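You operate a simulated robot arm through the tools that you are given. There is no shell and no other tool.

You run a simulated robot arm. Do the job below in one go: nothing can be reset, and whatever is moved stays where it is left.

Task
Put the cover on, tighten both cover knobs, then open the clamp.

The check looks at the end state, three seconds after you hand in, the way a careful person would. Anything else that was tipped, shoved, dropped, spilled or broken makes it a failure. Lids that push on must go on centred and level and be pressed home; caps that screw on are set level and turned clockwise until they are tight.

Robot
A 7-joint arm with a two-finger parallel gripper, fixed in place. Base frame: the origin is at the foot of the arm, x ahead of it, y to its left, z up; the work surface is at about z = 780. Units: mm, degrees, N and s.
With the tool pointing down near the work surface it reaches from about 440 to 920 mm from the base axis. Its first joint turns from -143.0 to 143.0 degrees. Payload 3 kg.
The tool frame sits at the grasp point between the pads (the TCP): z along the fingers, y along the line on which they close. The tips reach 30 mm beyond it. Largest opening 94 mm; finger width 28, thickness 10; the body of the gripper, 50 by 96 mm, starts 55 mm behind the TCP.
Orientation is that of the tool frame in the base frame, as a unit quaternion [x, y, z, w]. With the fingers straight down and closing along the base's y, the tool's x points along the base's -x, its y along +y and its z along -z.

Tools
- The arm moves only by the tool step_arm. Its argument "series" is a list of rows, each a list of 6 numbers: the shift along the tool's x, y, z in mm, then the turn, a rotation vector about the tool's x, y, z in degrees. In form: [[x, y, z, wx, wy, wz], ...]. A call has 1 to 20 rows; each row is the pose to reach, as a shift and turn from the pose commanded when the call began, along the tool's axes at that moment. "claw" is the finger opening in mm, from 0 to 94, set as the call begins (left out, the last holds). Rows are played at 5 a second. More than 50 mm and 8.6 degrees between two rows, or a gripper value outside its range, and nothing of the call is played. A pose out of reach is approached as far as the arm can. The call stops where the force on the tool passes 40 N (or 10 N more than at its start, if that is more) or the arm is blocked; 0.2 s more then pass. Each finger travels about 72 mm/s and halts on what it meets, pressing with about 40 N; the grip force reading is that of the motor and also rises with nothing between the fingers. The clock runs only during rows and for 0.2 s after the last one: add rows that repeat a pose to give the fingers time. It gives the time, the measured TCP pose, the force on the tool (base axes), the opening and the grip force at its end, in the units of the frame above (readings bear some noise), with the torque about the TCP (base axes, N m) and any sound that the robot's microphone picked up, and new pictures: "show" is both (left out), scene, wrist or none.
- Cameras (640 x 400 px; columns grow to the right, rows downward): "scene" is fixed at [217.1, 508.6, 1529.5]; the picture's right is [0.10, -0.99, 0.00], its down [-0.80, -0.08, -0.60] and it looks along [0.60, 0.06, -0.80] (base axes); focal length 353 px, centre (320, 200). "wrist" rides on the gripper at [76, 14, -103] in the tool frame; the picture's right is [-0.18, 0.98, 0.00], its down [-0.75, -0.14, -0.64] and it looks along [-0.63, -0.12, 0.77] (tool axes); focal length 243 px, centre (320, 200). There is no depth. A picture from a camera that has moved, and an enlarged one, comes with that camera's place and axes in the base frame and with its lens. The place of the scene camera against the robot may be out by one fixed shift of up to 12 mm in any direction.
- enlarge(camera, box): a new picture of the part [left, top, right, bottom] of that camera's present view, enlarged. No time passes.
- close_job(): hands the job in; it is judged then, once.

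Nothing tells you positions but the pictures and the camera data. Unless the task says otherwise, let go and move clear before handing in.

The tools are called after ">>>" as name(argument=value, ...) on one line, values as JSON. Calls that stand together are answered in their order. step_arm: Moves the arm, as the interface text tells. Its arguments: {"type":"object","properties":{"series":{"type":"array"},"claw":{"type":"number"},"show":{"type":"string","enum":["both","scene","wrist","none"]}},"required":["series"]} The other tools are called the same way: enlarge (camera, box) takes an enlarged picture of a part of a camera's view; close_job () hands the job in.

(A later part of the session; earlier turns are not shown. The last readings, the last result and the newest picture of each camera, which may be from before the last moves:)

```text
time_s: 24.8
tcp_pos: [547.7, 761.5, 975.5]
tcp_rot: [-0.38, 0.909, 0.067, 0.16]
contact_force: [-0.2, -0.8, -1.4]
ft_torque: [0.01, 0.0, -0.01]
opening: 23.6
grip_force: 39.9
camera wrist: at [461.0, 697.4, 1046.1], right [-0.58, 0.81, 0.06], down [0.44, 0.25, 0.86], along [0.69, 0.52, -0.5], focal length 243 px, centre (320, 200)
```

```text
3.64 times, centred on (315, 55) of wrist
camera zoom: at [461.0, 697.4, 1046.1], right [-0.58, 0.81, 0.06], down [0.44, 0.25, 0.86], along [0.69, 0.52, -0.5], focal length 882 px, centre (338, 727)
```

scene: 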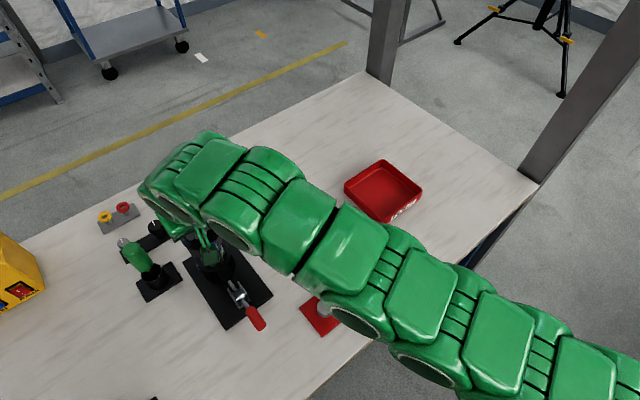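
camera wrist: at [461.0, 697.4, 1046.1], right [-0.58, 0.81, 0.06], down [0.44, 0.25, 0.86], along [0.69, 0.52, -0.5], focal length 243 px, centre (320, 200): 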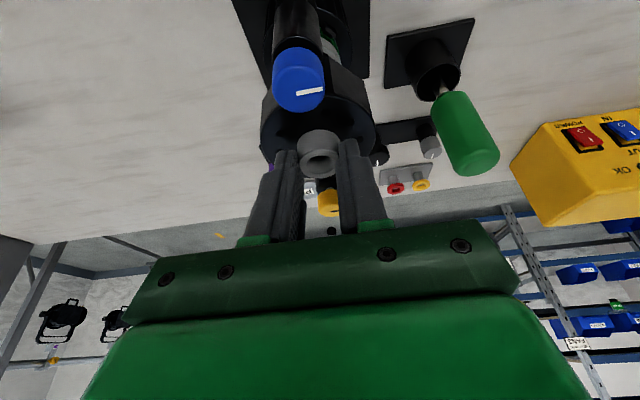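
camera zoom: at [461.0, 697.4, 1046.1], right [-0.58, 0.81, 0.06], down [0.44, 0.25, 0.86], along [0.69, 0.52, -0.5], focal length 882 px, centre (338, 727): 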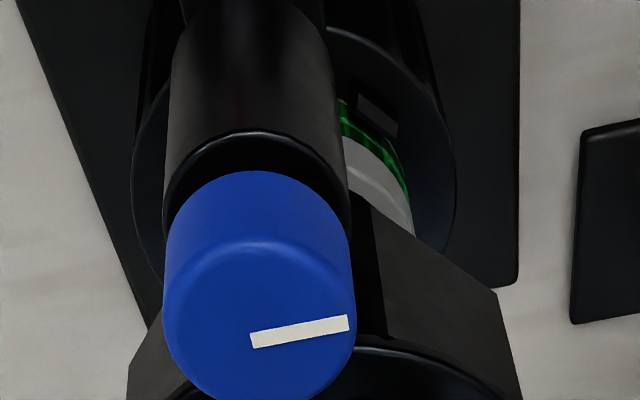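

The housing flange centre sits about 2 mm to the −y side of the tool centreline and about 1 mm nearer. I'll correct that and lower to just above the impeller top for another check.

>>> step_arm(series=[[0.9, -2, -0.3, 0, 0, 0], [5.6, -2, 12.6, 0, 0, 0], [10.3, -2, 25.5, 0, 0, 0], [10.3, -2, 25.5, 0, 0, 0]])

>>> enlarge(camera="wrist", box=[240, 0, 400, 120])

>>> enlarge(camera="scene", box=[180, 220, 270, 300])

```text
time_s: 25.8
tcp_pos: [548.9, 759.4, 948.9]
tcp_rot: [-0.378, 0.909, 0.066, 0.16]
contact_force: [-0.3, -0.3, -1.7]
ft_torque: [0.02, 0.04, 0.02]
opening: 23.7
grip_force: 40.0
camera wrist: at [461.6, 695.1, 1019.9], right [-0.58, 0.82, 0.06], down [0.44, 0.25, 0.86], along [0.69, 0.52, -0.51], focal length 243 px, centre (320, 200)
```

scene: 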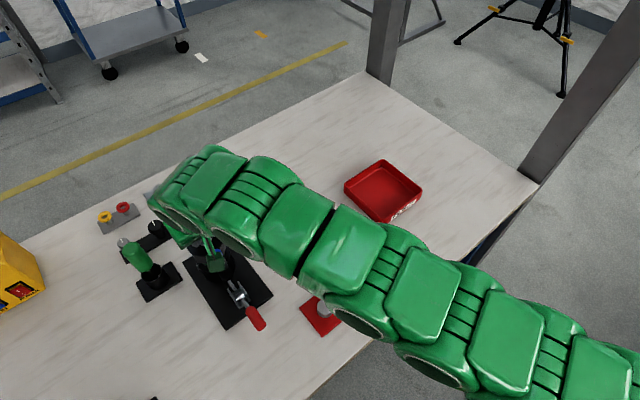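
wrist: 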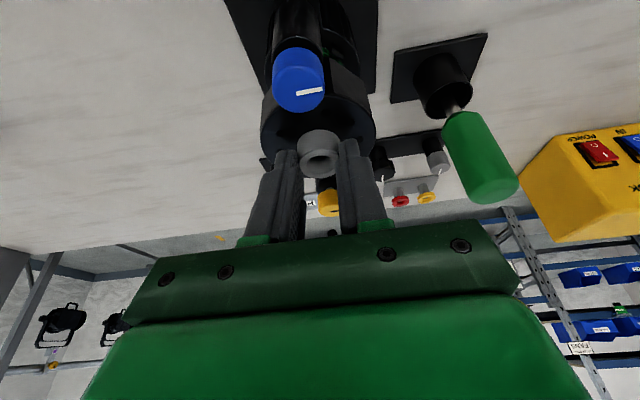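

```text
3.33 times, centred on (320, 60) of wrist
camera zoom: at [461.6, 695.1, 1019.9], right [-0.58, 0.82, 0.06], down [0.44, 0.25, 0.86], along [0.69, 0.52, -0.51], focal length 809 px, centre (320, 667)
```

zoom: 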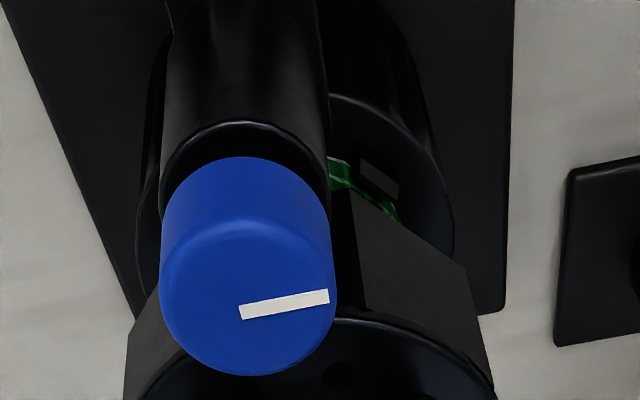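

```text
5.00 times, centred on (225, 260) of scene
camera zoom: at [217.1, 508.6, 1529.5], right [0.1, -0.99, 0.0], down [-0.8, -0.08, -0.6], along [0.6, 0.06, -0.8], focal length 1764 px, centre (795, -100)
```

zoom: 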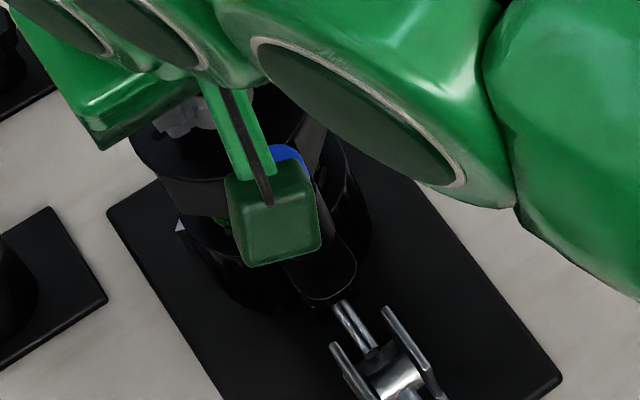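

I'll enlarge the near-ear region further to compare the cover's blue boss with the housing ear below it.

>>> enlarge(camera="wrist", box=[260, 0, 360, 62])

>>> enlarge(camera="scene", box=[205, 235, 260, 285])

```text
6.40 times, centred on (310, 31) of wrist
camera zoom: at [461.6, 695.1, 1019.9], right [-0.58, 0.82, 0.06], down [0.44, 0.25, 0.86], along [0.69, 0.52, -0.51], focal length 1553 px, centre (384, 1282)
```

zoom: 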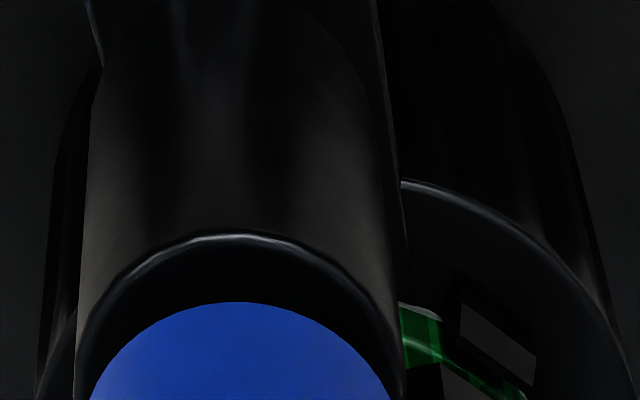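

```text
8.00 times, centred on (232, 260) of scene
camera zoom: at [217.1, 508.6, 1529.5], right [0.1, -0.99, 0.0], down [-0.8, -0.08, -0.6], along [0.6, 0.06, -0.8], focal length 2823 px, centre (1020, -280)
```

zoom: 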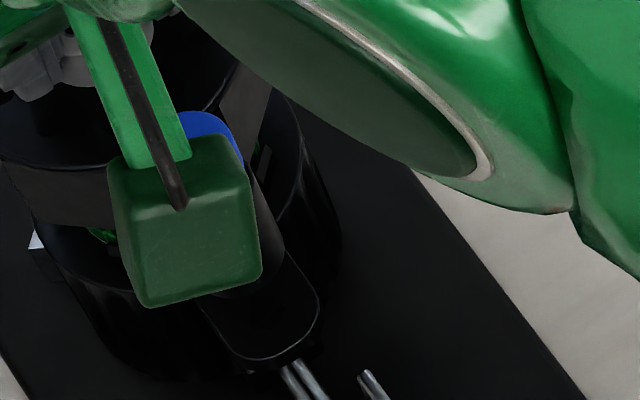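

I'll enlarge the yellow knob and spigot area to pin down where the cover sits in the grip.

>>> enlarge(camera="wrist", box=[280, 120, 370, 230])

>>> enlarge(camera="wrist", box=[250, 40, 390, 180])

```text
3.64 times, centred on (325, 175) of wrist
camera zoom: at [461.6, 695.1, 1019.9], right [-0.58, 0.82, 0.06], down [0.44, 0.25, 0.86], along [0.69, 0.52, -0.51], focal length 882 px, centre (302, 291)
```

zoom: 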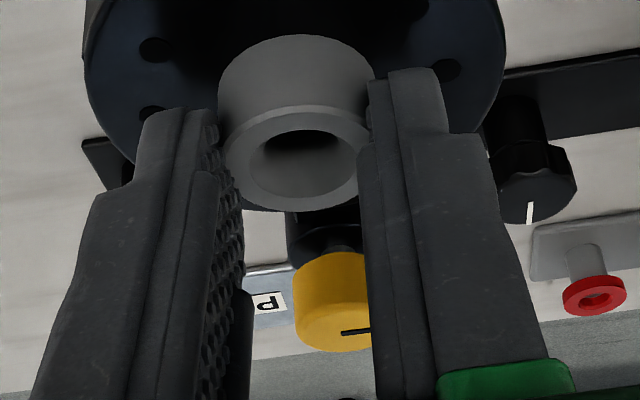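

```text
2.86 times, centred on (320, 110) of wrist
camera zoom: at [461.6, 695.1, 1019.9], right [-0.58, 0.82, 0.06], down [0.44, 0.25, 0.86], along [0.69, 0.52, -0.51], focal length 693 px, centre (320, 457)
```

zoom: 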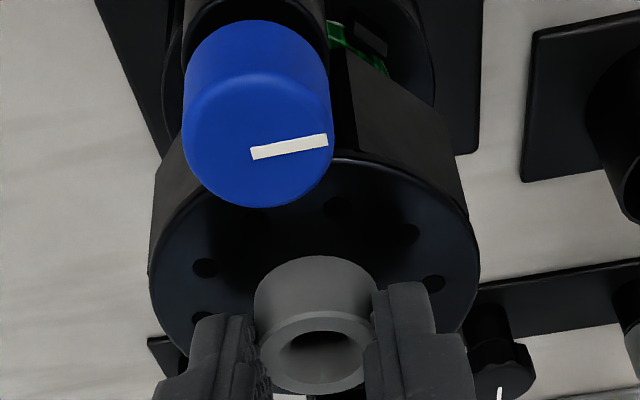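

Cover and housing agree within about 1–2 mm on all estimates. I'll lower slowly another 14 mm, watching the force.

>>> step_arm(series=[[1.2, 0, 3.3, 0, 0, 0], [2.4, 0, 6.6, 0, 0, 0], [3.6, 0, 9.9, 0, 0, 0], [4.8, 0, 13.2, 0, 0, 0], [4.8, 0, 13.2, 0, 0, 0]])

>>> enlarge(camera="wrist", box=[250, 0, 390, 120])

>>> enlarge(camera="scene", box=[190, 230, 270, 300])

```text
time_s: 27.0
tcp_pos: [548.1, 759.2, 934.9]
tcp_rot: [-0.378, 0.909, 0.066, 0.16]
contact_force: [0.0, 0.3, -2.1]
ft_torque: [-0.01, 0.0, 0.02]
opening: 23.5
grip_force: 39.7
camera wrist: at [461.4, 694.1, 1005.8], right [-0.58, 0.81, 0.06], down [0.44, 0.25, 0.86], along [0.69, 0.52, -0.5], focal length 243 px, centre (320, 200)
```

scene: 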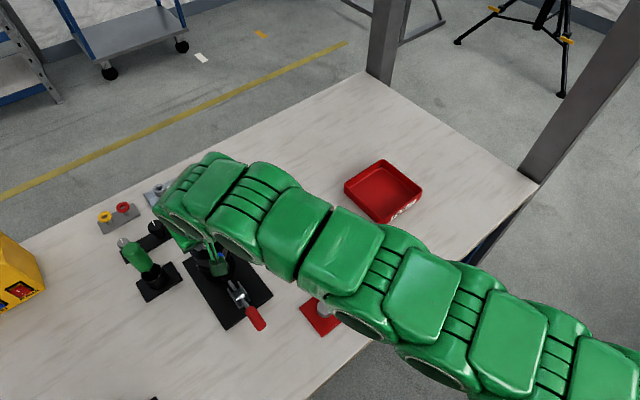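
wrist: 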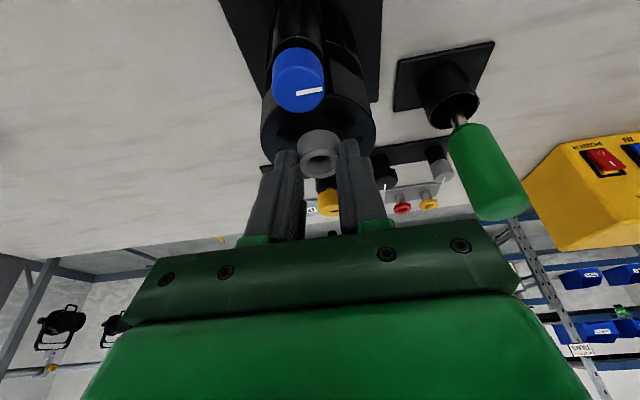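

```text
3.33 times, centred on (320, 60) of wrist
camera zoom: at [461.4, 694.1, 1005.8], right [-0.58, 0.81, 0.06], down [0.44, 0.25, 0.86], along [0.69, 0.52, -0.5], focal length 809 px, centre (320, 667)
```

zoom: 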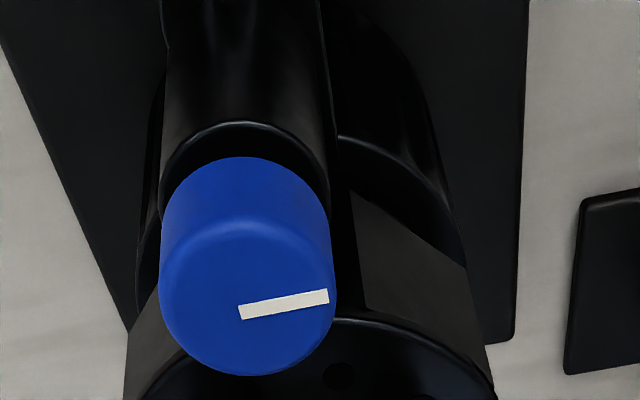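

```text
5.71 times, centred on (230, 265) of scene
camera zoom: at [217.1, 508.6, 1529.5], right [0.1, -0.99, 0.0], down [-0.8, -0.08, -0.6], along [0.6, 0.06, -0.8], focal length 2016 px, centre (834, -171)
```

zoom: 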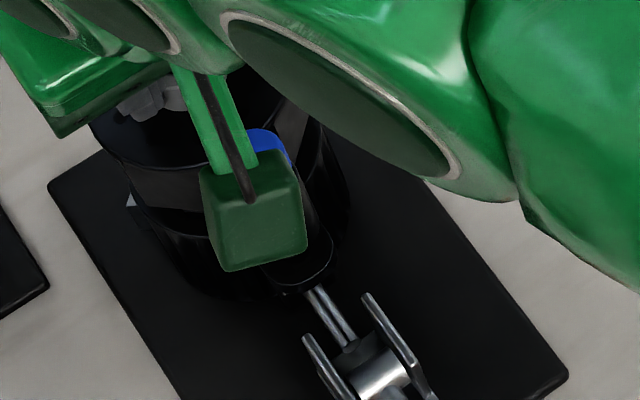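

No contact yet, only the cover's weight shows. I'll continue down slowly to the expected seat height (TCP z about 922).

>>> step_arm(series=[[0.9, 0, 2.3, 0, 0, 0], [1.7, 0, 4.7, 0, 0, 0], [2.6, 0, 7, 0, 0, 0], [3.4, 0, 9.4, 0, 0, 0], [3.4, 0, 9.4, 0, 0, 0]])

>>> enlarge(camera="wrist", box=[250, 0, 390, 120])

>>> enlarge(camera="scene", box=[190, 230, 270, 300])

```text
time_s: 28.2
tcp_pos: [547.2, 759.2, 923.8]
tcp_rot: [-0.379, 0.909, 0.067, 0.16]
contact_force: [-10.0, -8.5, 1.4]
ft_torque: [-0.3, 0.36, -0.02]
opening: 23.9
grip_force: 39.5
camera wrist: at [461.0, 694.5, 994.2], right [-0.58, 0.81, 0.06], down [0.45, 0.25, 0.86], along [0.69, 0.52, -0.51], focal length 243 px, centre (320, 200)
```

scene: 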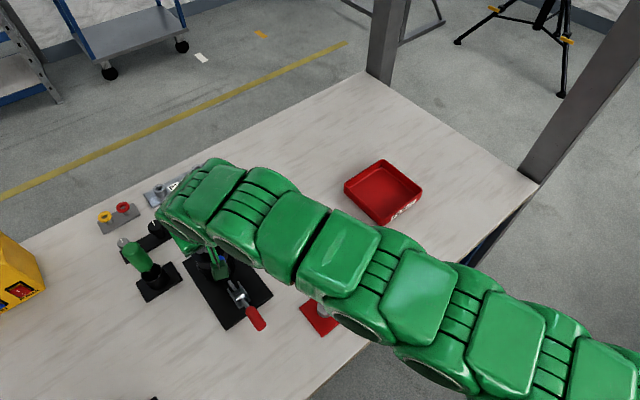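
wrist: 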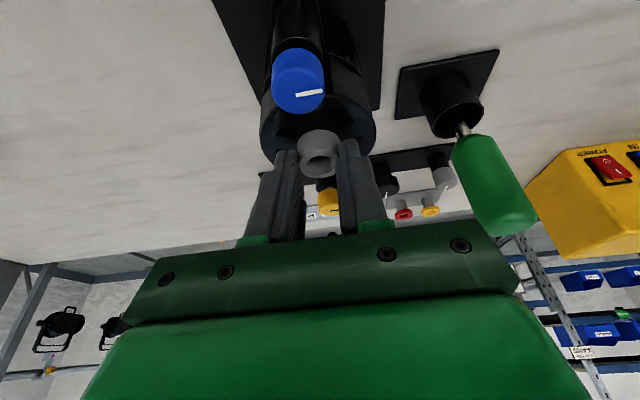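

```text
3.33 times, centred on (320, 60) of wrist
camera zoom: at [461.0, 694.5, 994.2], right [-0.58, 0.81, 0.06], down [0.45, 0.25, 0.86], along [0.69, 0.52, -0.51], focal length 809 px, centre (320, 667)
```

zoom: 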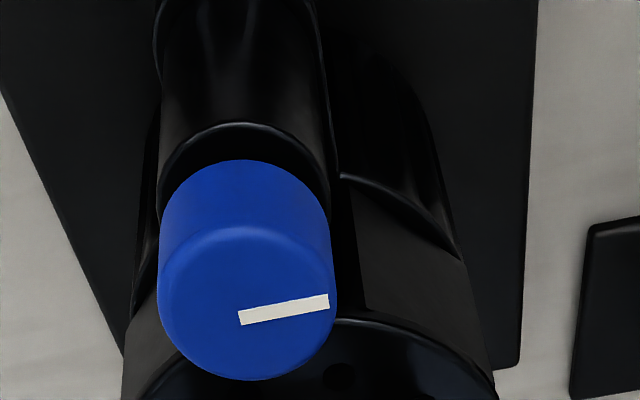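

```text
5.71 times, centred on (230, 265) of scene
camera zoom: at [217.1, 508.6, 1529.5], right [0.1, -0.99, 0.0], down [-0.8, -0.08, -0.6], along [0.6, 0.06, -0.8], focal length 2016 px, centre (834, -171)
```

zoom: 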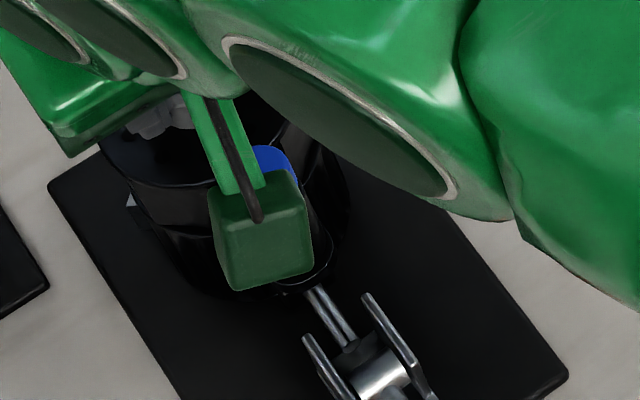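

Now a sideways reaction appears, about 13 N pushing back toward the base, so the cover is a little too far out along the ear axis. I'll shift it inward in small steps and watch the force drop.

>>> step_arm(series=[[0.7, 0, -0.25, 0, 0, 0], [1.41, 0, -0.51, 0, 0, 0], [1.41, 0, -0.51, 0, 0, 0]], show="none")

```text
time_s: 29.0
tcp_pos: [545.8, 758.2, 923.9]
tcp_rot: [-0.379, 0.909, 0.067, 0.16]
contact_force: [-0.8, -0.2, -1.7]
ft_torque: [-0.01, 0.03, 0.01]
opening: 23.5
grip_force: 39.9
```

The sideways force has gone and the cover hangs free again at z about 924. I'll lower in 1 mm steps to find the seat.

>>> step_arm(series=[[0.34, 0, 0.94, 0, 0, 0], [0.68, 0, 1.88, 0, 0, 0], [1.03, 0, 2.82, 0, 0, 0], [1.03, 0, 2.82, 0, 0, 0]], show="none")

```text
time_s: 30.0
tcp_pos: [546.7, 758.2, 920.9]
tcp_rot: [-0.379, 0.909, 0.068, 0.161]
contact_force: [-1.3, -5.6, 14.1]
ft_torque: [0.48, -0.72, -0.08]
opening: 24.1
grip_force: 39.4
```

The support force rose to about 14 N at z≈921, close to the expected seat. I'll look at how the cover sits on the flange.

>>> step_arm(series=[[0, 0, 0, 0, 0, 0]], show="both")

>>> enlarge(camera="wrist", box=[250, 0, 390, 120])

>>> enlarge(camera="scene", box=[190, 230, 270, 300])

```text
time_s: 30.4
tcp_pos: [545.6, 759.0, 921.3]
tcp_rot: [-0.378, 0.909, 0.067, 0.161]
contact_force: [1.3, -4.6, 18.5]
ft_torque: [0.47, -0.71, -0.08]
opening: 23.5
grip_force: 40.0
camera wrist: at [459.3, 693.7, 992.5], right [-0.58, 0.82, 0.06], down [0.44, 0.25, 0.86], along [0.69, 0.52, -0.5], focal length 243 px, centre (320, 200)
```

scene: 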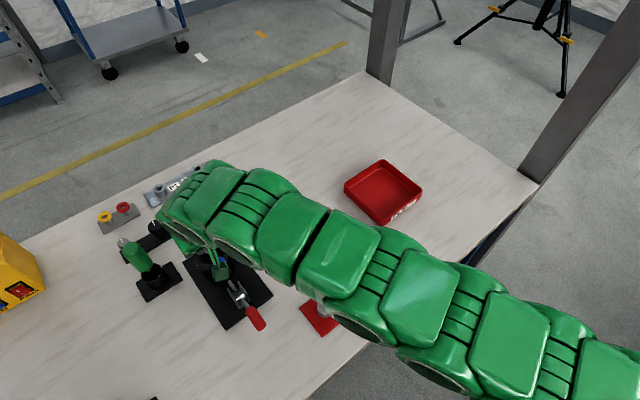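
wrist: 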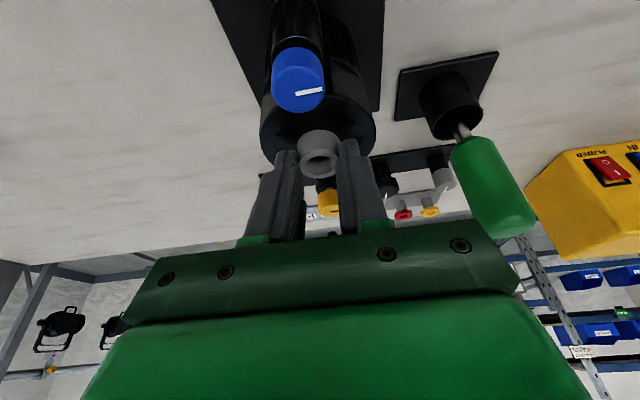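

```text
3.33 times, centred on (320, 60) of wrist
camera zoom: at [459.3, 693.7, 992.5], right [-0.58, 0.82, 0.06], down [0.44, 0.25, 0.86], along [0.69, 0.52, -0.5], focal length 809 px, centre (320, 667)
```

zoom: 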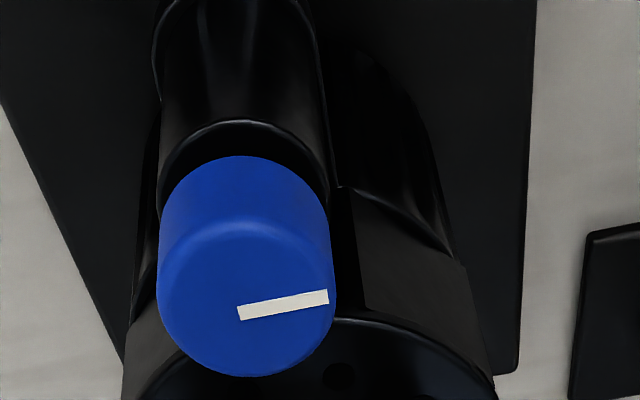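

```text
5.71 times, centred on (230, 265) of scene
camera zoom: at [217.1, 508.6, 1529.5], right [0.1, -0.99, 0.0], down [-0.8, -0.08, -0.6], along [0.6, 0.06, -0.8], focal length 2016 px, centre (834, -171)
```

zoom: 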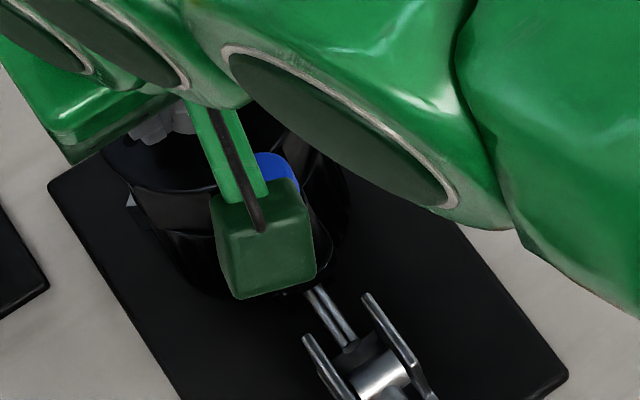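

The cover appears down on the flange with the blue boss over the near ear. I'll press a little harder to be sure it is home.

>>> step_arm(series=[[0.17, 0, 0.47, 0, 0, 0], [0.34, 0, 0.94, 0, 0, 0], [0.34, 0, 0.94, 0, 0, 0], [0.34, 0, 0.94, 0, 0, 0]], show="none")

```text
time_s: 31.4
tcp_pos: [545.1, 758.5, 920.7]
tcp_rot: [-0.379, 0.909, 0.067, 0.162]
contact_force: [9.7, 0.9, 26.4]
ft_torque: [0.62, -0.89, -0.08]
opening: 23.7
grip_force: 39.8
```

It's solid at z≈920.7 with 26 N support. I'll ease the preload by 1 mm, open the fingers to 50 mm and retreat along the tool axis for a look.

>>> step_arm(series=[[-0.34, 0, -0.94, 0, 0, 0], [-0.34, 0, -0.94, 0, 0, 0]], show="none")

>>> step_arm(series=[[0, 0, 0, 0, 0, 0], [0, 0, 0, 0, 0, 0], [0, 0, 0, 0, 0, 0]], claw=50, show="wrist")

```text
time_s: 32.0
tcp_pos: [546.1, 758.2, 921.2]
tcp_rot: [-0.379, 0.909, 0.068, 0.161]
contact_force: [11.5, 10.2, 19.0]
ft_torque: [0.83, -0.88, -0.03]
opening: 23.7
grip_force: 40.2
```

```text
time_s: 32.8
tcp_pos: [544.8, 756.8, 919.2]
tcp_rot: [-0.378, 0.909, 0.066, 0.16]
contact_force: [0.2, 0.2, 0.2]
ft_torque: [0.06, 0.02, 0.0]
opening: 50.2
grip_force: 0.0
camera wrist: at [459.0, 693.2, 991.8], right [-0.58, 0.81, 0.06], down [0.45, 0.25, 0.86], along [0.69, 0.52, -0.51], focal length 243 px, centre (320, 200)
```

wrist: 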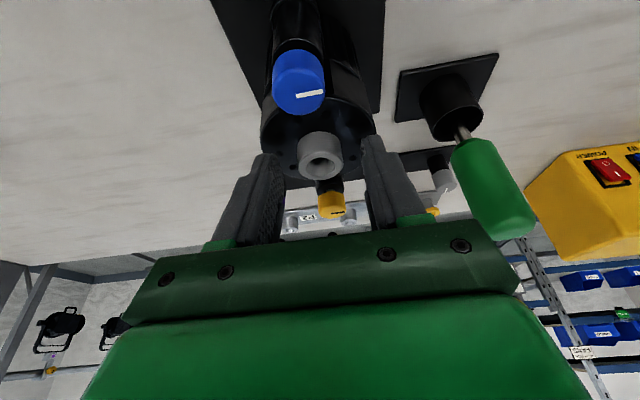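

Released cleanly. I'll retreat straight up about 60 mm and inspect the seated cover.

>>> step_arm(series=[[-5.1, 0, -14.1, 0, 0, 0], [-10.3, 0, -28.2, 0, 0, 0], [-15.4, 0, -42.3, 0, 0, 0], [-20.5, 0, -56.4, 0, 0, 0], [-20.5, 0, -56.4, 0, 0, 0]])

>>> enlarge(camera="wrist", box=[240, 0, 400, 150])

>>> enlarge(camera="scene", box=[180, 220, 280, 310])

```text
time_s: 34.0
tcp_pos: [545.2, 758.9, 981.1]
tcp_rot: [-0.379, 0.909, 0.066, 0.16]
contact_force: [0.6, -0.8, -0.4]
ft_torque: [-0.02, -0.01, -0.01]
opening: 49.7
grip_force: 0.1
camera wrist: at [459.1, 693.4, 1052.8], right [-0.58, 0.81, 0.06], down [0.44, 0.25, 0.86], along [0.69, 0.52, -0.51], focal length 243 px, centre (320, 200)
```

scene: 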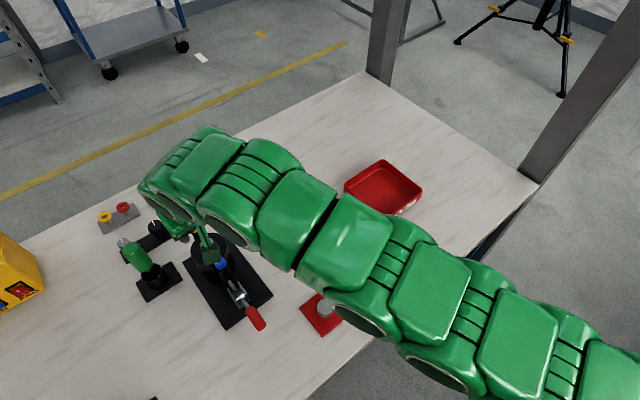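
wrist: 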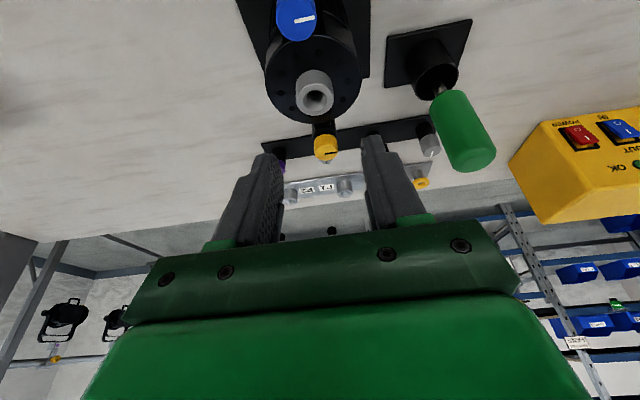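

```text
2.67 times, centred on (320, 75) of wrist
camera zoom: at [459.1, 693.4, 1052.8], right [-0.58, 0.81, 0.06], down [0.44, 0.25, 0.86], along [0.69, 0.52, -0.51], focal length 647 px, centre (320, 533)
```

zoom: 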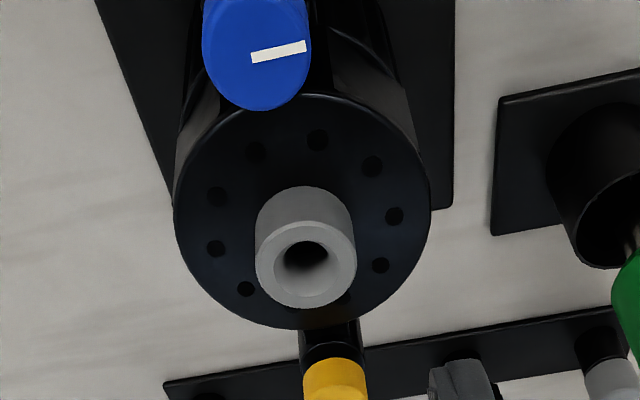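

```text
4.44 times, centred on (230, 265) of scene
camera zoom: at [217.1, 508.6, 1529.5], right [0.1, -0.99, 0.0], down [-0.8, -0.08, -0.6], along [0.6, 0.06, -0.8], focal length 1568 px, centre (720, -89)
```

zoom: 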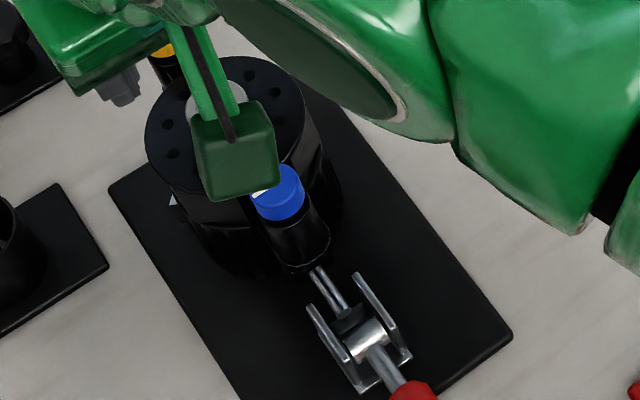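

The cover sits over the ears; I'll back away so both cameras can see whether it's level and fully down.

>>> step_arm(series=[[30, 0, -11, 0, 0, 0], [61, 0, -22, 0, 0, 0], [92, 0, -33.5, 0, 0, 0], [122, 0, -44.5, 0, 0, 0], [150, 0, -54, 0, 0, 0], [150, 0, -54, 0, 0, 0]])

>>> enlarge(camera="wrist", box=[270, 60, 400, 200])

>>> enlarge(camera="scene", box=[180, 220, 280, 310])

```text
time_s: 35.4
tcp_pos: [431.4, 644.9, 980.3]
tcp_rot: [-0.379, 0.909, 0.067, 0.159]
contact_force: [-0.3, 0.0, 0.3]
ft_torque: [0.0, 0.0, 0.0]
opening: 49.9
grip_force: 0.0
camera wrist: at [345.0, 581.0, 1052.0], right [-0.58, 0.82, 0.06], down [0.45, 0.25, 0.86], along [0.69, 0.52, -0.51], focal length 243 px, centre (320, 200)
```

scene: 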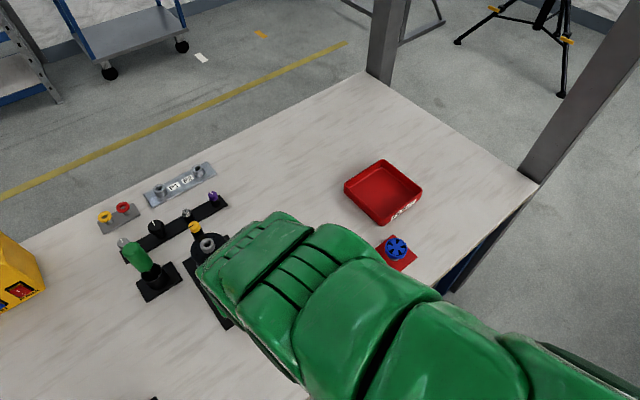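
wrist: 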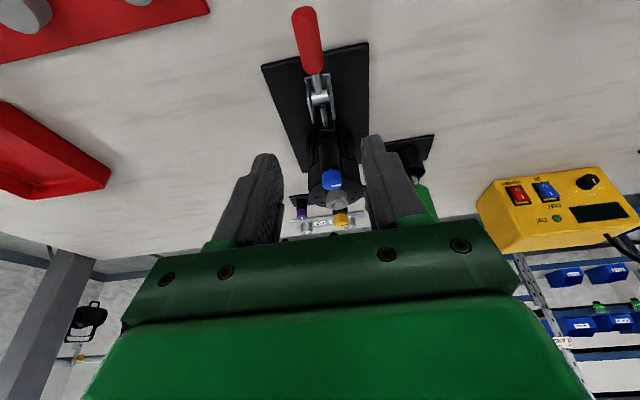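

```text
2.86 times, centred on (335, 130) of wrist
camera zoom: at [345.0, 581.0, 1052.0], right [-0.58, 0.82, 0.06], down [0.45, 0.25, 0.86], along [0.69, 0.52, -0.51], focal length 693 px, centre (277, 400)
```

zoom: 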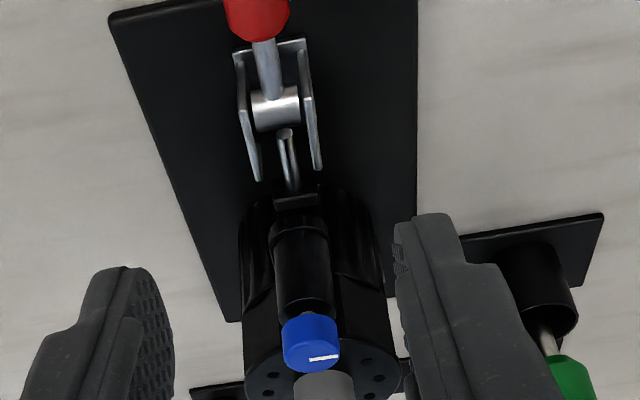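

```text
4.44 times, centred on (230, 265) of scene
camera zoom: at [217.1, 508.6, 1529.5], right [0.1, -0.99, 0.0], down [-0.8, -0.08, -0.6], along [0.6, 0.06, -0.8], focal length 1568 px, centre (720, -89)
```

zoom: 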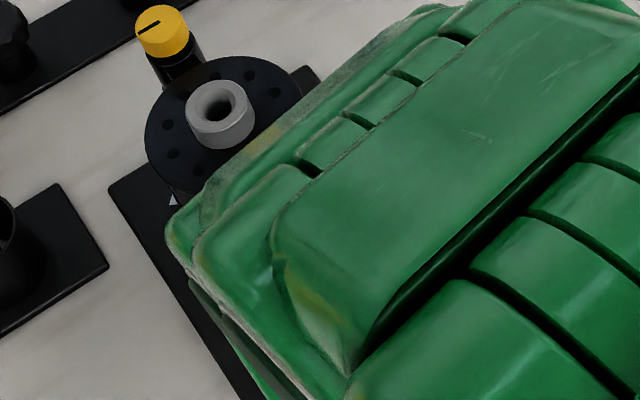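

The cover measures as seated (spigot top at about z 900, centred on the housing). Next the near (blue) knob at about (513, 727.7), cap top z≈903: I'll position above it with the 20° tilt and the yaw wound back counter-clockwise for a long clockwise stroke.

>>> step_arm(series=[[-12.5, -0.3, 7.2, -2.12, 0, -5.85], [-25, -0.6, 14.5, -4.25, 0, -11.7], [-37.4, -1, 21.7, -6.4, 0, -17.55], [-49.9, -1.3, 29, -8.5, 0, -23.4], [-62.4, -1.6, 36.2, -10.6, 0, -29.25], [-74.9, -1.9, 43.4, -12.75, 0, -35.1], [-87.3, -2.3, 50.7, -14.9, 0, -40.95], [-99.8, -2.6, 57.9, -17, 0, -46.8], [-99.8, -2.6, 57.9, -17, 0, -46.8]], claw=42)

>>> enlarge(camera="wrist", box=[250, 20, 410, 180])

>>> enlarge(camera="scene", box=[180, 220, 280, 310])

```text
time_s: 37.4
tcp_pos: [516.1, 723.9, 959.1]
tcp_rot: [0.727, -0.665, -0.128, -0.117]
contact_force: [-0.3, -0.5, -0.4]
ft_torque: [-0.04, 0.01, -0.03]
opening: 41.8
grip_force: 0.1
camera wrist: at [510.0, 617.9, 1029.9], right [-0.99, 0.08, 0.06], down [0.1, 0.5, 0.86], along [0.04, 0.86, -0.51], focal length 243 px, centre (320, 200)
```

scene: 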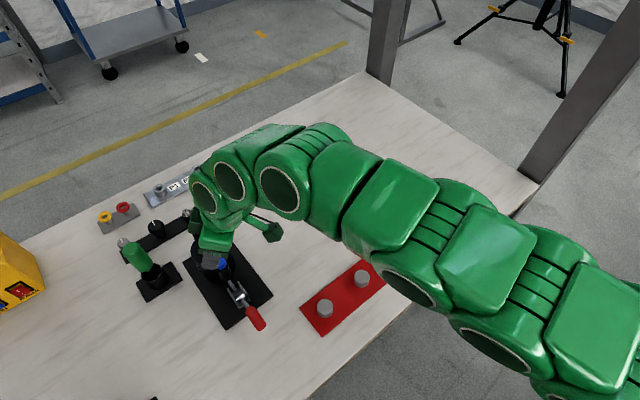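
wrist: 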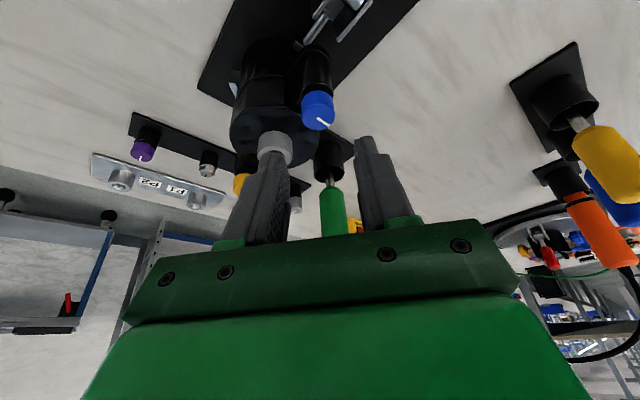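

```text
2.50 times, centred on (330, 100) of wrist
camera zoom: at [510.0, 617.9, 1029.9], right [-0.99, 0.08, 0.06], down [0.1, 0.5, 0.86], along [0.04, 0.86, -0.51], focal length 606 px, centre (295, 450)
```

zoom: 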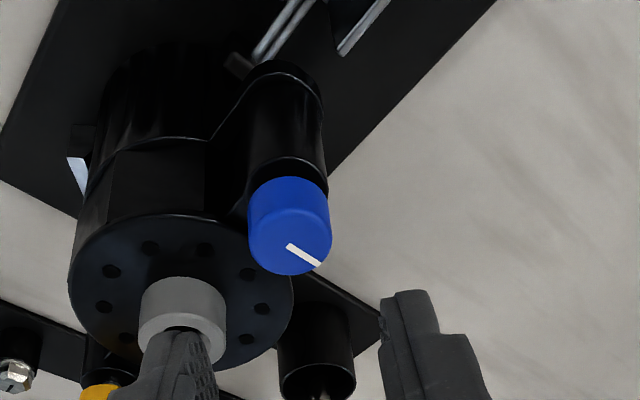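

```text
4.44 times, centred on (230, 265) of scene
camera zoom: at [217.1, 508.6, 1529.5], right [0.1, -0.99, 0.0], down [-0.8, -0.08, -0.6], along [0.6, 0.06, -0.8], focal length 1568 px, centre (720, -89)
```

zoom: 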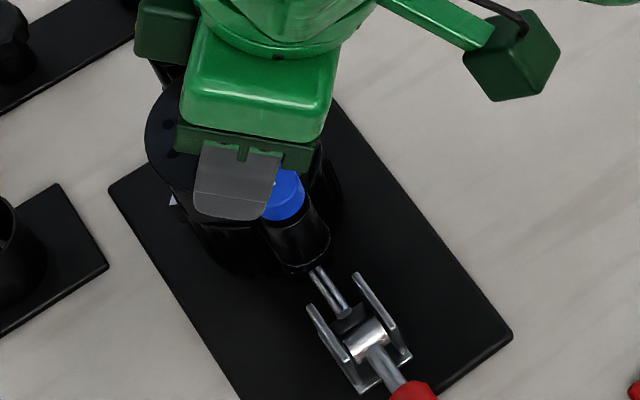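

The cover sits flush with the seam even all round, and the blue cap is nearly centred between the fingers. I'll nudge 1.6 mm sideways and come down around the cap.

>>> step_arm(series=[[2.5, 1.6, 6.6, 0, 0, 0], [5.1, 1.6, 13.3, 0, 0, 0], [7.7, 1.6, 20.1, 0, 0, 0], [10.2, 1.6, 26.9, 0, 0, 0], [12.8, 1.6, 33.7, 0, 0, 0], [12.8, 1.6, 33.7, 0, 0, 0]])

>>> enlarge(camera="wrist", box=[240, 80, 420, 240])

>>> enlarge(camera="scene", box=[190, 230, 270, 300])

```text
time_s: 38.8
tcp_pos: [514.4, 723.2, 924.5]
tcp_rot: [0.726, -0.666, -0.128, -0.117]
contact_force: [-0.4, 0.2, 1.0]
ft_torque: [0.0, 0.0, 0.03]
opening: 42.0
grip_force: 0.1
camera wrist: at [508.9, 617.3, 994.6], right [-0.99, 0.09, 0.06], down [0.1, 0.5, 0.86], along [0.04, 0.86, -0.5], focal length 243 px, centre (320, 200)
```

scene: 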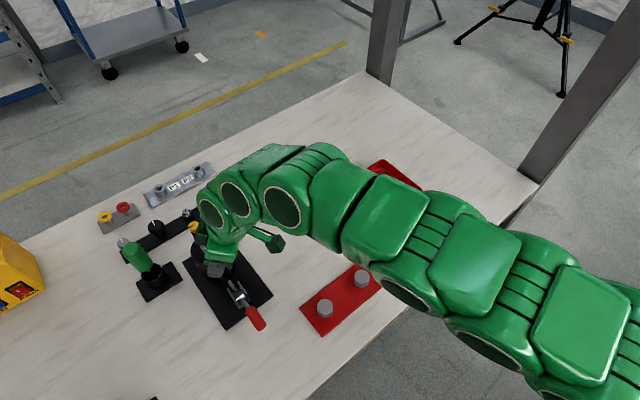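
wrist: 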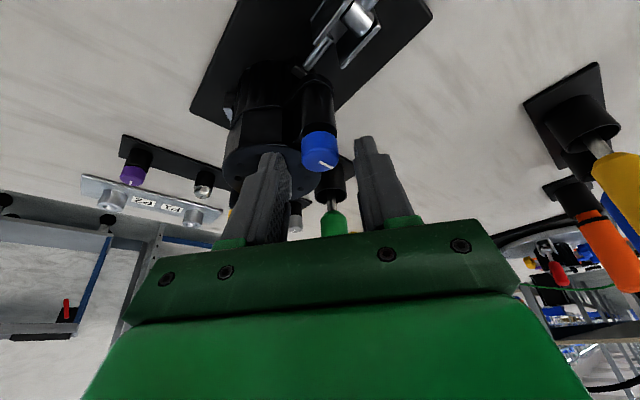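

```text
2.50 times, centred on (330, 160) of wrist
camera zoom: at [508.9, 617.3, 994.6], right [-0.99, 0.09, 0.06], down [0.1, 0.5, 0.86], along [0.04, 0.86, -0.5], focal length 606 px, centre (295, 300)
```

zoom: 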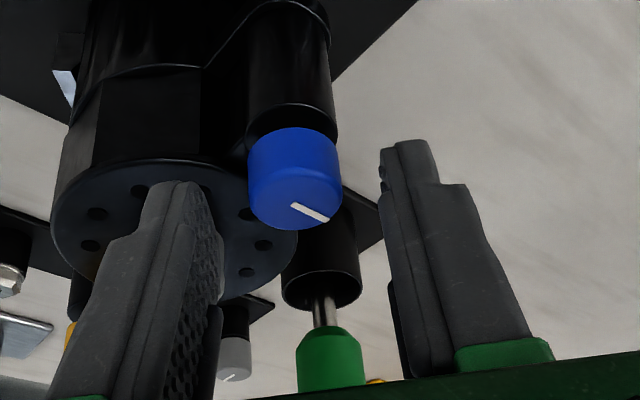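

```text
5.71 times, centred on (230, 265) of scene
camera zoom: at [217.1, 508.6, 1529.5], right [0.1, -0.99, 0.0], down [-0.8, -0.08, -0.6], along [0.6, 0.06, -0.8], focal length 2016 px, centre (834, -171)
```

zoom: 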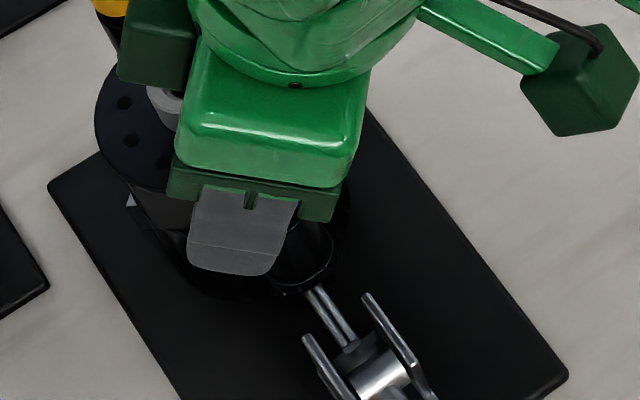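

The cap is centred between the tips with roughly 9 mm of overlap. I'll go down 1.5 mm more and close on the blue cap.

>>> step_arm(series=[[0.5, -0.3, 1.4, 0, 0, 0], [0.5, -0.3, 1.4, 0, 0, 0]], show="none")

>>> step_arm(series=[[0, 0, 0, 0, 0, 0], [0, 0, 0, 0, 0, 0], [0, 0, 0, 0, 0, 0]], claw=8, show="wrist")

>>> enlarge(camera="wrist", box=[240, 80, 420, 240])

```text
time_s: 39.4
tcp_pos: [514.8, 724.7, 921.2]
tcp_rot: [0.726, -0.665, -0.128, -0.117]
contact_force: [0.9, 1.0, -0.3]
ft_torque: [0.01, -0.02, -0.01]
opening: 42.0
grip_force: 0.1
```

```text
time_s: 40.2
tcp_pos: [513.9, 724.9, 921.3]
tcp_rot: [0.727, -0.665, -0.128, -0.116]
contact_force: [-10.9, -6.3, 2.3]
ft_torque: [-0.31, 0.59, 0.04]
opening: 20.2
grip_force: 40.1
camera wrist: at [508.4, 617.9, 993.0], right [-0.99, 0.09, 0.06], down [0.1, 0.5, 0.86], along [0.04, 0.86, -0.51], focal length 243 px, centre (320, 200)
```

wrist: 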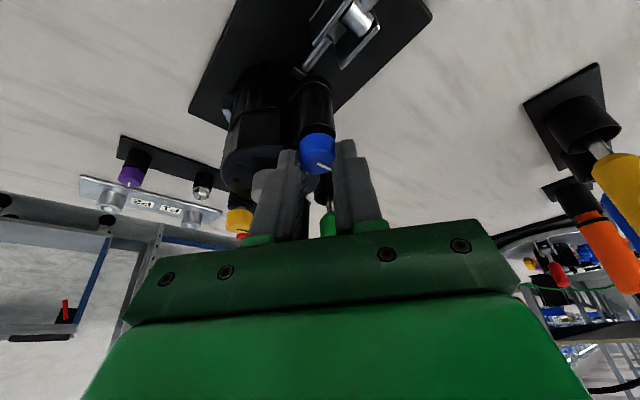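

```text
2.50 times, centred on (330, 160) of wrist
camera zoom: at [508.4, 617.9, 993.0], right [-0.99, 0.09, 0.06], down [0.1, 0.5, 0.86], along [0.04, 0.86, -0.51], focal length 606 px, centre (295, 300)
```

zoom: 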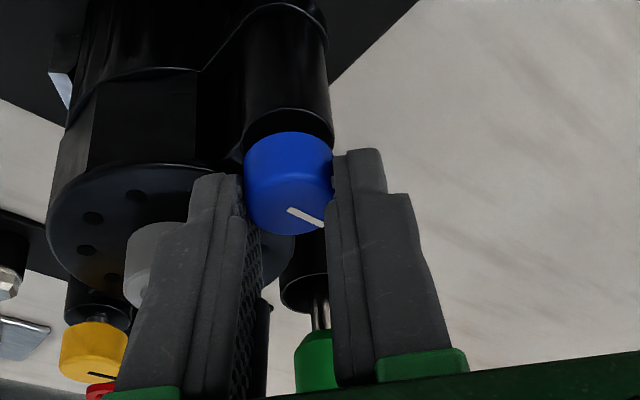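

The blue cap is gripped at 20 mm, with about 11 N of side load from a ~1 mm offset. I'll trim that out first.

>>> step_arm(series=[[0.47, 1.15, -0.17, 0, 0, 0], [0.47, 1.15, -0.17, 0, 0, 0]], show="none")

```text
time_s: 40.8
tcp_pos: [514.3, 724.1, 921.6]
tcp_rot: [0.726, -0.665, -0.127, -0.118]
contact_force: [2.2, 10.1, 0.1]
ft_torque: [0.65, -0.01, -0.02]
opening: 20.2
grip_force: 40.1
```

The side load is down. I'll turn the blue knob clockwise in a 60° stroke around its axis and watch the torque.

>>> step_arm(series=[[-0.3, 0.42, 0.11, 2.05, 0, 5.64], [-0.36, 0.83, 0.13, 4.1, 0, 11.28], [-0.46, 1.24, 0.17, 6.16, 0, 16.91], [-0.61, 1.63, 0.22, 8.21, 0, 22.55], [-0.78, 2.0, 0.28, 10.26, 0, 28.19], [-1.0, 2.35, 0.36, 12.31, 0, 33.83], [-1.25, 2.68, 0.45, 14.36, 0, 39.47], [-1.52, 2.97, 0.55, 16.42, 0, 45.1], [-1.83, 3.24, 0.66, 18.47, 0, 50.74], [-2.16, 3.46, 0.78, 20.52, 0, 56.38], [-2.16, 3.46, 0.78, 20.52, 0, 56.38]], show="wrist")

>>> enlarge(camera="wrist", box=[240, 80, 420, 240])

```text
time_s: 43.2
tcp_pos: [509.5, 723.6, 923.0]
tcp_rot: [-0.296, 0.939, 0.052, 0.165]
contact_force: [0.3, -20.4, -6.5]
ft_torque: [-1.05, 0.24, -0.07]
opening: 20.1
grip_force: 40.2
camera wrist: at [412.6, 675.6, 993.4], right [-0.42, 0.91, 0.06], down [0.48, 0.17, 0.86], along [0.77, 0.39, -0.51], focal length 243 px, centre (320, 200)
```

wrist: 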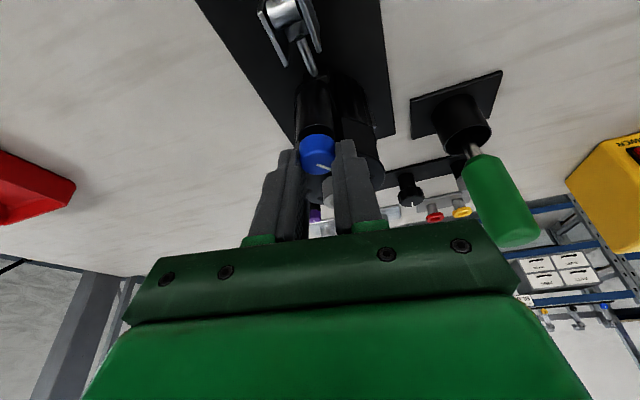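

```text
2.50 times, centred on (330, 160) of wrist
camera zoom: at [412.6, 675.6, 993.4], right [-0.42, 0.91, 0.06], down [0.48, 0.17, 0.86], along [0.77, 0.39, -0.51], focal length 606 px, centre (295, 300)
```

zoom: 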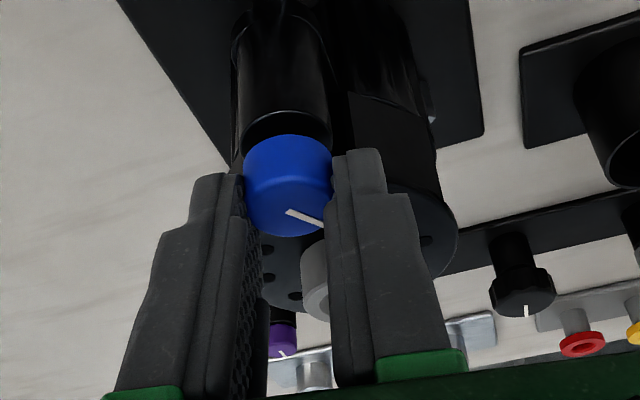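

The knob follows the gripper (its mark stays fixed relative to the fingers) and turns freely so far. I'll trim the side load and continue clockwise another 60°, descending slightly with the thread.

>>> step_arm(series=[[0.54, -0.58, 0.37, 2.05, 0, 5.64], [0.49, -0.17, 0.42, 4.1, 0, 11.28], [0.4, 0.24, 0.48, 6.16, 0, 16.91], [0.26, 0.63, 0.56, 8.21, 0, 22.55], [0.1, 1.0, 0.65, 10.26, 0, 28.19], [-0.11, 1.35, 0.76, 12.31, 0, 33.83], [-0.35, 1.68, 0.88, 14.36, 0, 39.47], [-0.61, 1.97, 1.0, 16.42, 0, 45.1], [-0.91, 2.24, 1.15, 18.47, 0, 50.74], [-1.23, 2.46, 1.29, 20.52, 0, 56.38], [-1.23, 2.46, 1.29, 20.52, 0, 56.38]], show="wrist")

>>> enlarge(camera="wrist", box=[240, 80, 420, 240])

```text
time_s: 45.6
tcp_pos: [509.1, 727.3, 921.6]
tcp_rot: [0.213, 0.962, -0.038, 0.169]
contact_force: [-6.2, -19.5, -4.6]
ft_torque: [-0.44, 0.23, -0.09]
opening: 20.3
grip_force: 40.2
camera wrist: at [417.6, 785.9, 992.8], right [0.57, 0.82, 0.06], down [0.38, -0.33, 0.86], along [0.72, -0.47, -0.5], focal length 243 px, centre (320, 200)
```

wrist: 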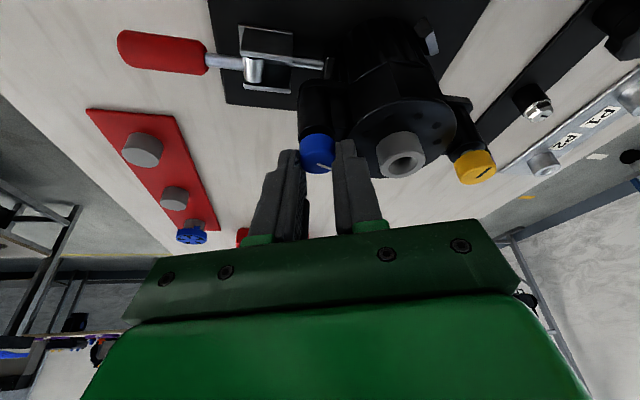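

```text
2.50 times, centred on (330, 160) of wrist
camera zoom: at [417.6, 785.9, 992.8], right [0.57, 0.82, 0.06], down [0.38, -0.33, 0.86], along [0.72, -0.47, -0.5], focal length 606 px, centre (295, 300)
```

zoom: 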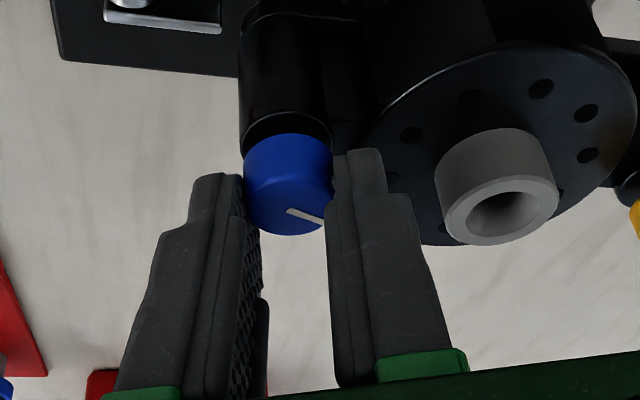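

The blue knob has turned 120° and still turns freely (torque about 0.1 N·m). I'll open, swing back counter-clockwise around the knob axis, and re-grip.

>>> step_arm(series=[[0, 0, 0, 0, 0, 0], [0, 0, 0, 0, 0, 0], [0, 0, 0, 0, 0, 0]], claw=36, show="none")

>>> step_arm(series=[[-0.7, -2.41, -1.87, -2.74, 0, -7.52], [-0.96, -2.81, -1.78, -5.47, 0, -15.04], [-1.28, -3.17, -1.66, -8.21, 0, -22.55], [-1.64, -3.47, -1.53, -10.94, 0, -30.07], [-2.04, -3.73, -1.38, -13.68, 0, -37.59], [-2.47, -3.92, -1.23, -16.42, 0, -45.11], [-2.92, -4.04, -1.07, -19.15, 0, -52.62], [-3.38, -4.1, -0.9, -21.89, 0, -60.14], [-3.84, -4.08, -0.73, -24.62, 0, -67.66], [-4.3, -4.0, -0.56, -27.36, 0, -75.18], [-4.74, -3.86, -0.4, -30.1, 0, -82.69], [-5.15, -3.65, -0.25, -32.83, 0, -90.21], [-5.54, -3.38, -0.11, -35.57, 0, -97.73], [-5.89, -3.05, 0.01, -38.3, 0, -105.25], [-6.19, -2.68, 0.12, -41.04, 0, -112.76], [-6.44, -2.26, 0.22, -43.78, 0, -120.28], [-6.63, -1.81, 0.28, -46.51, 0, -127.8], [-6.76, -1.34, 0.33, -49.25, 0, -135.32], [-6.76, -1.34, 0.33, -49.25, 0, -135.32]], show="both")

>>> enlarge(camera="wrist", box=[240, 80, 420, 240])

```text
time_s: 46.4
tcp_pos: [509.4, 727.6, 922.2]
tcp_rot: [0.214, 0.961, -0.037, 0.17]
contact_force: [-0.5, 0.5, 0.0]
ft_torque: [0.03, 0.04, -0.01]
opening: 35.9
grip_force: 0.1
```

```text
time_s: 50.4
tcp_pos: [515.1, 723.2, 924.2]
tcp_rot: [0.849, -0.498, -0.15, -0.088]
contact_force: [0.0, -0.8, -0.5]
ft_torque: [0.01, 0.04, -0.02]
opening: 36.0
grip_force: 0.0
camera wrist: at [552.7, 623.6, 995.4], right [-0.94, -0.33, 0.06], down [-0.11, 0.5, 0.86], along [-0.31, 0.8, -0.51], focal length 243 px, centre (320, 200)
```

scene: 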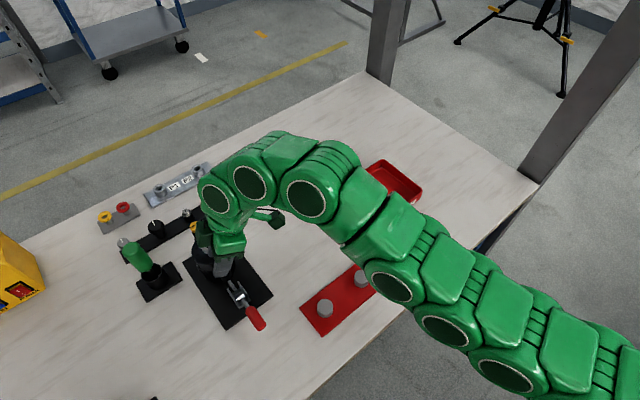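
wrist: 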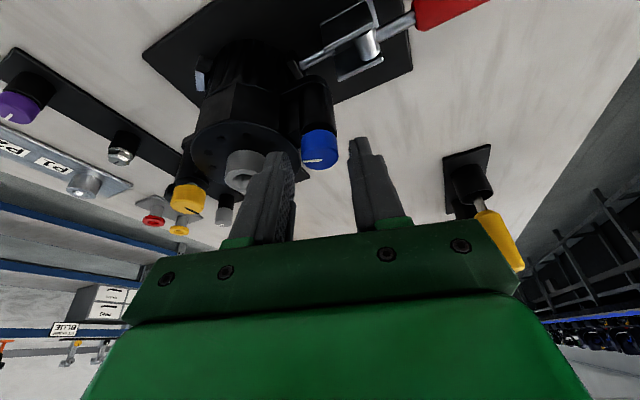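

```text
2.50 times, centred on (330, 160) of wrist
camera zoom: at [552.7, 623.6, 995.4], right [-0.94, -0.33, 0.06], down [-0.11, 0.5, 0.86], along [-0.31, 0.8, -0.51], focal length 606 px, centre (295, 300)
```

zoom: 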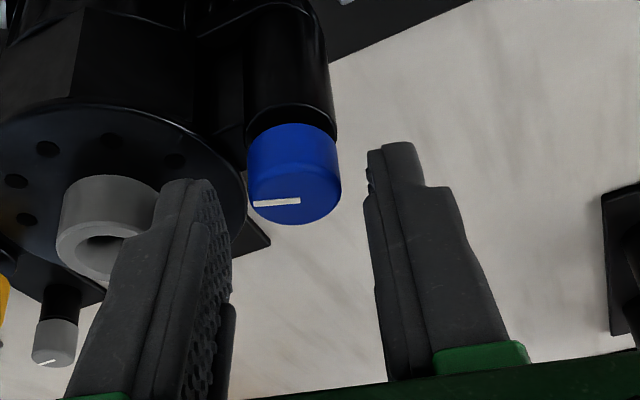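

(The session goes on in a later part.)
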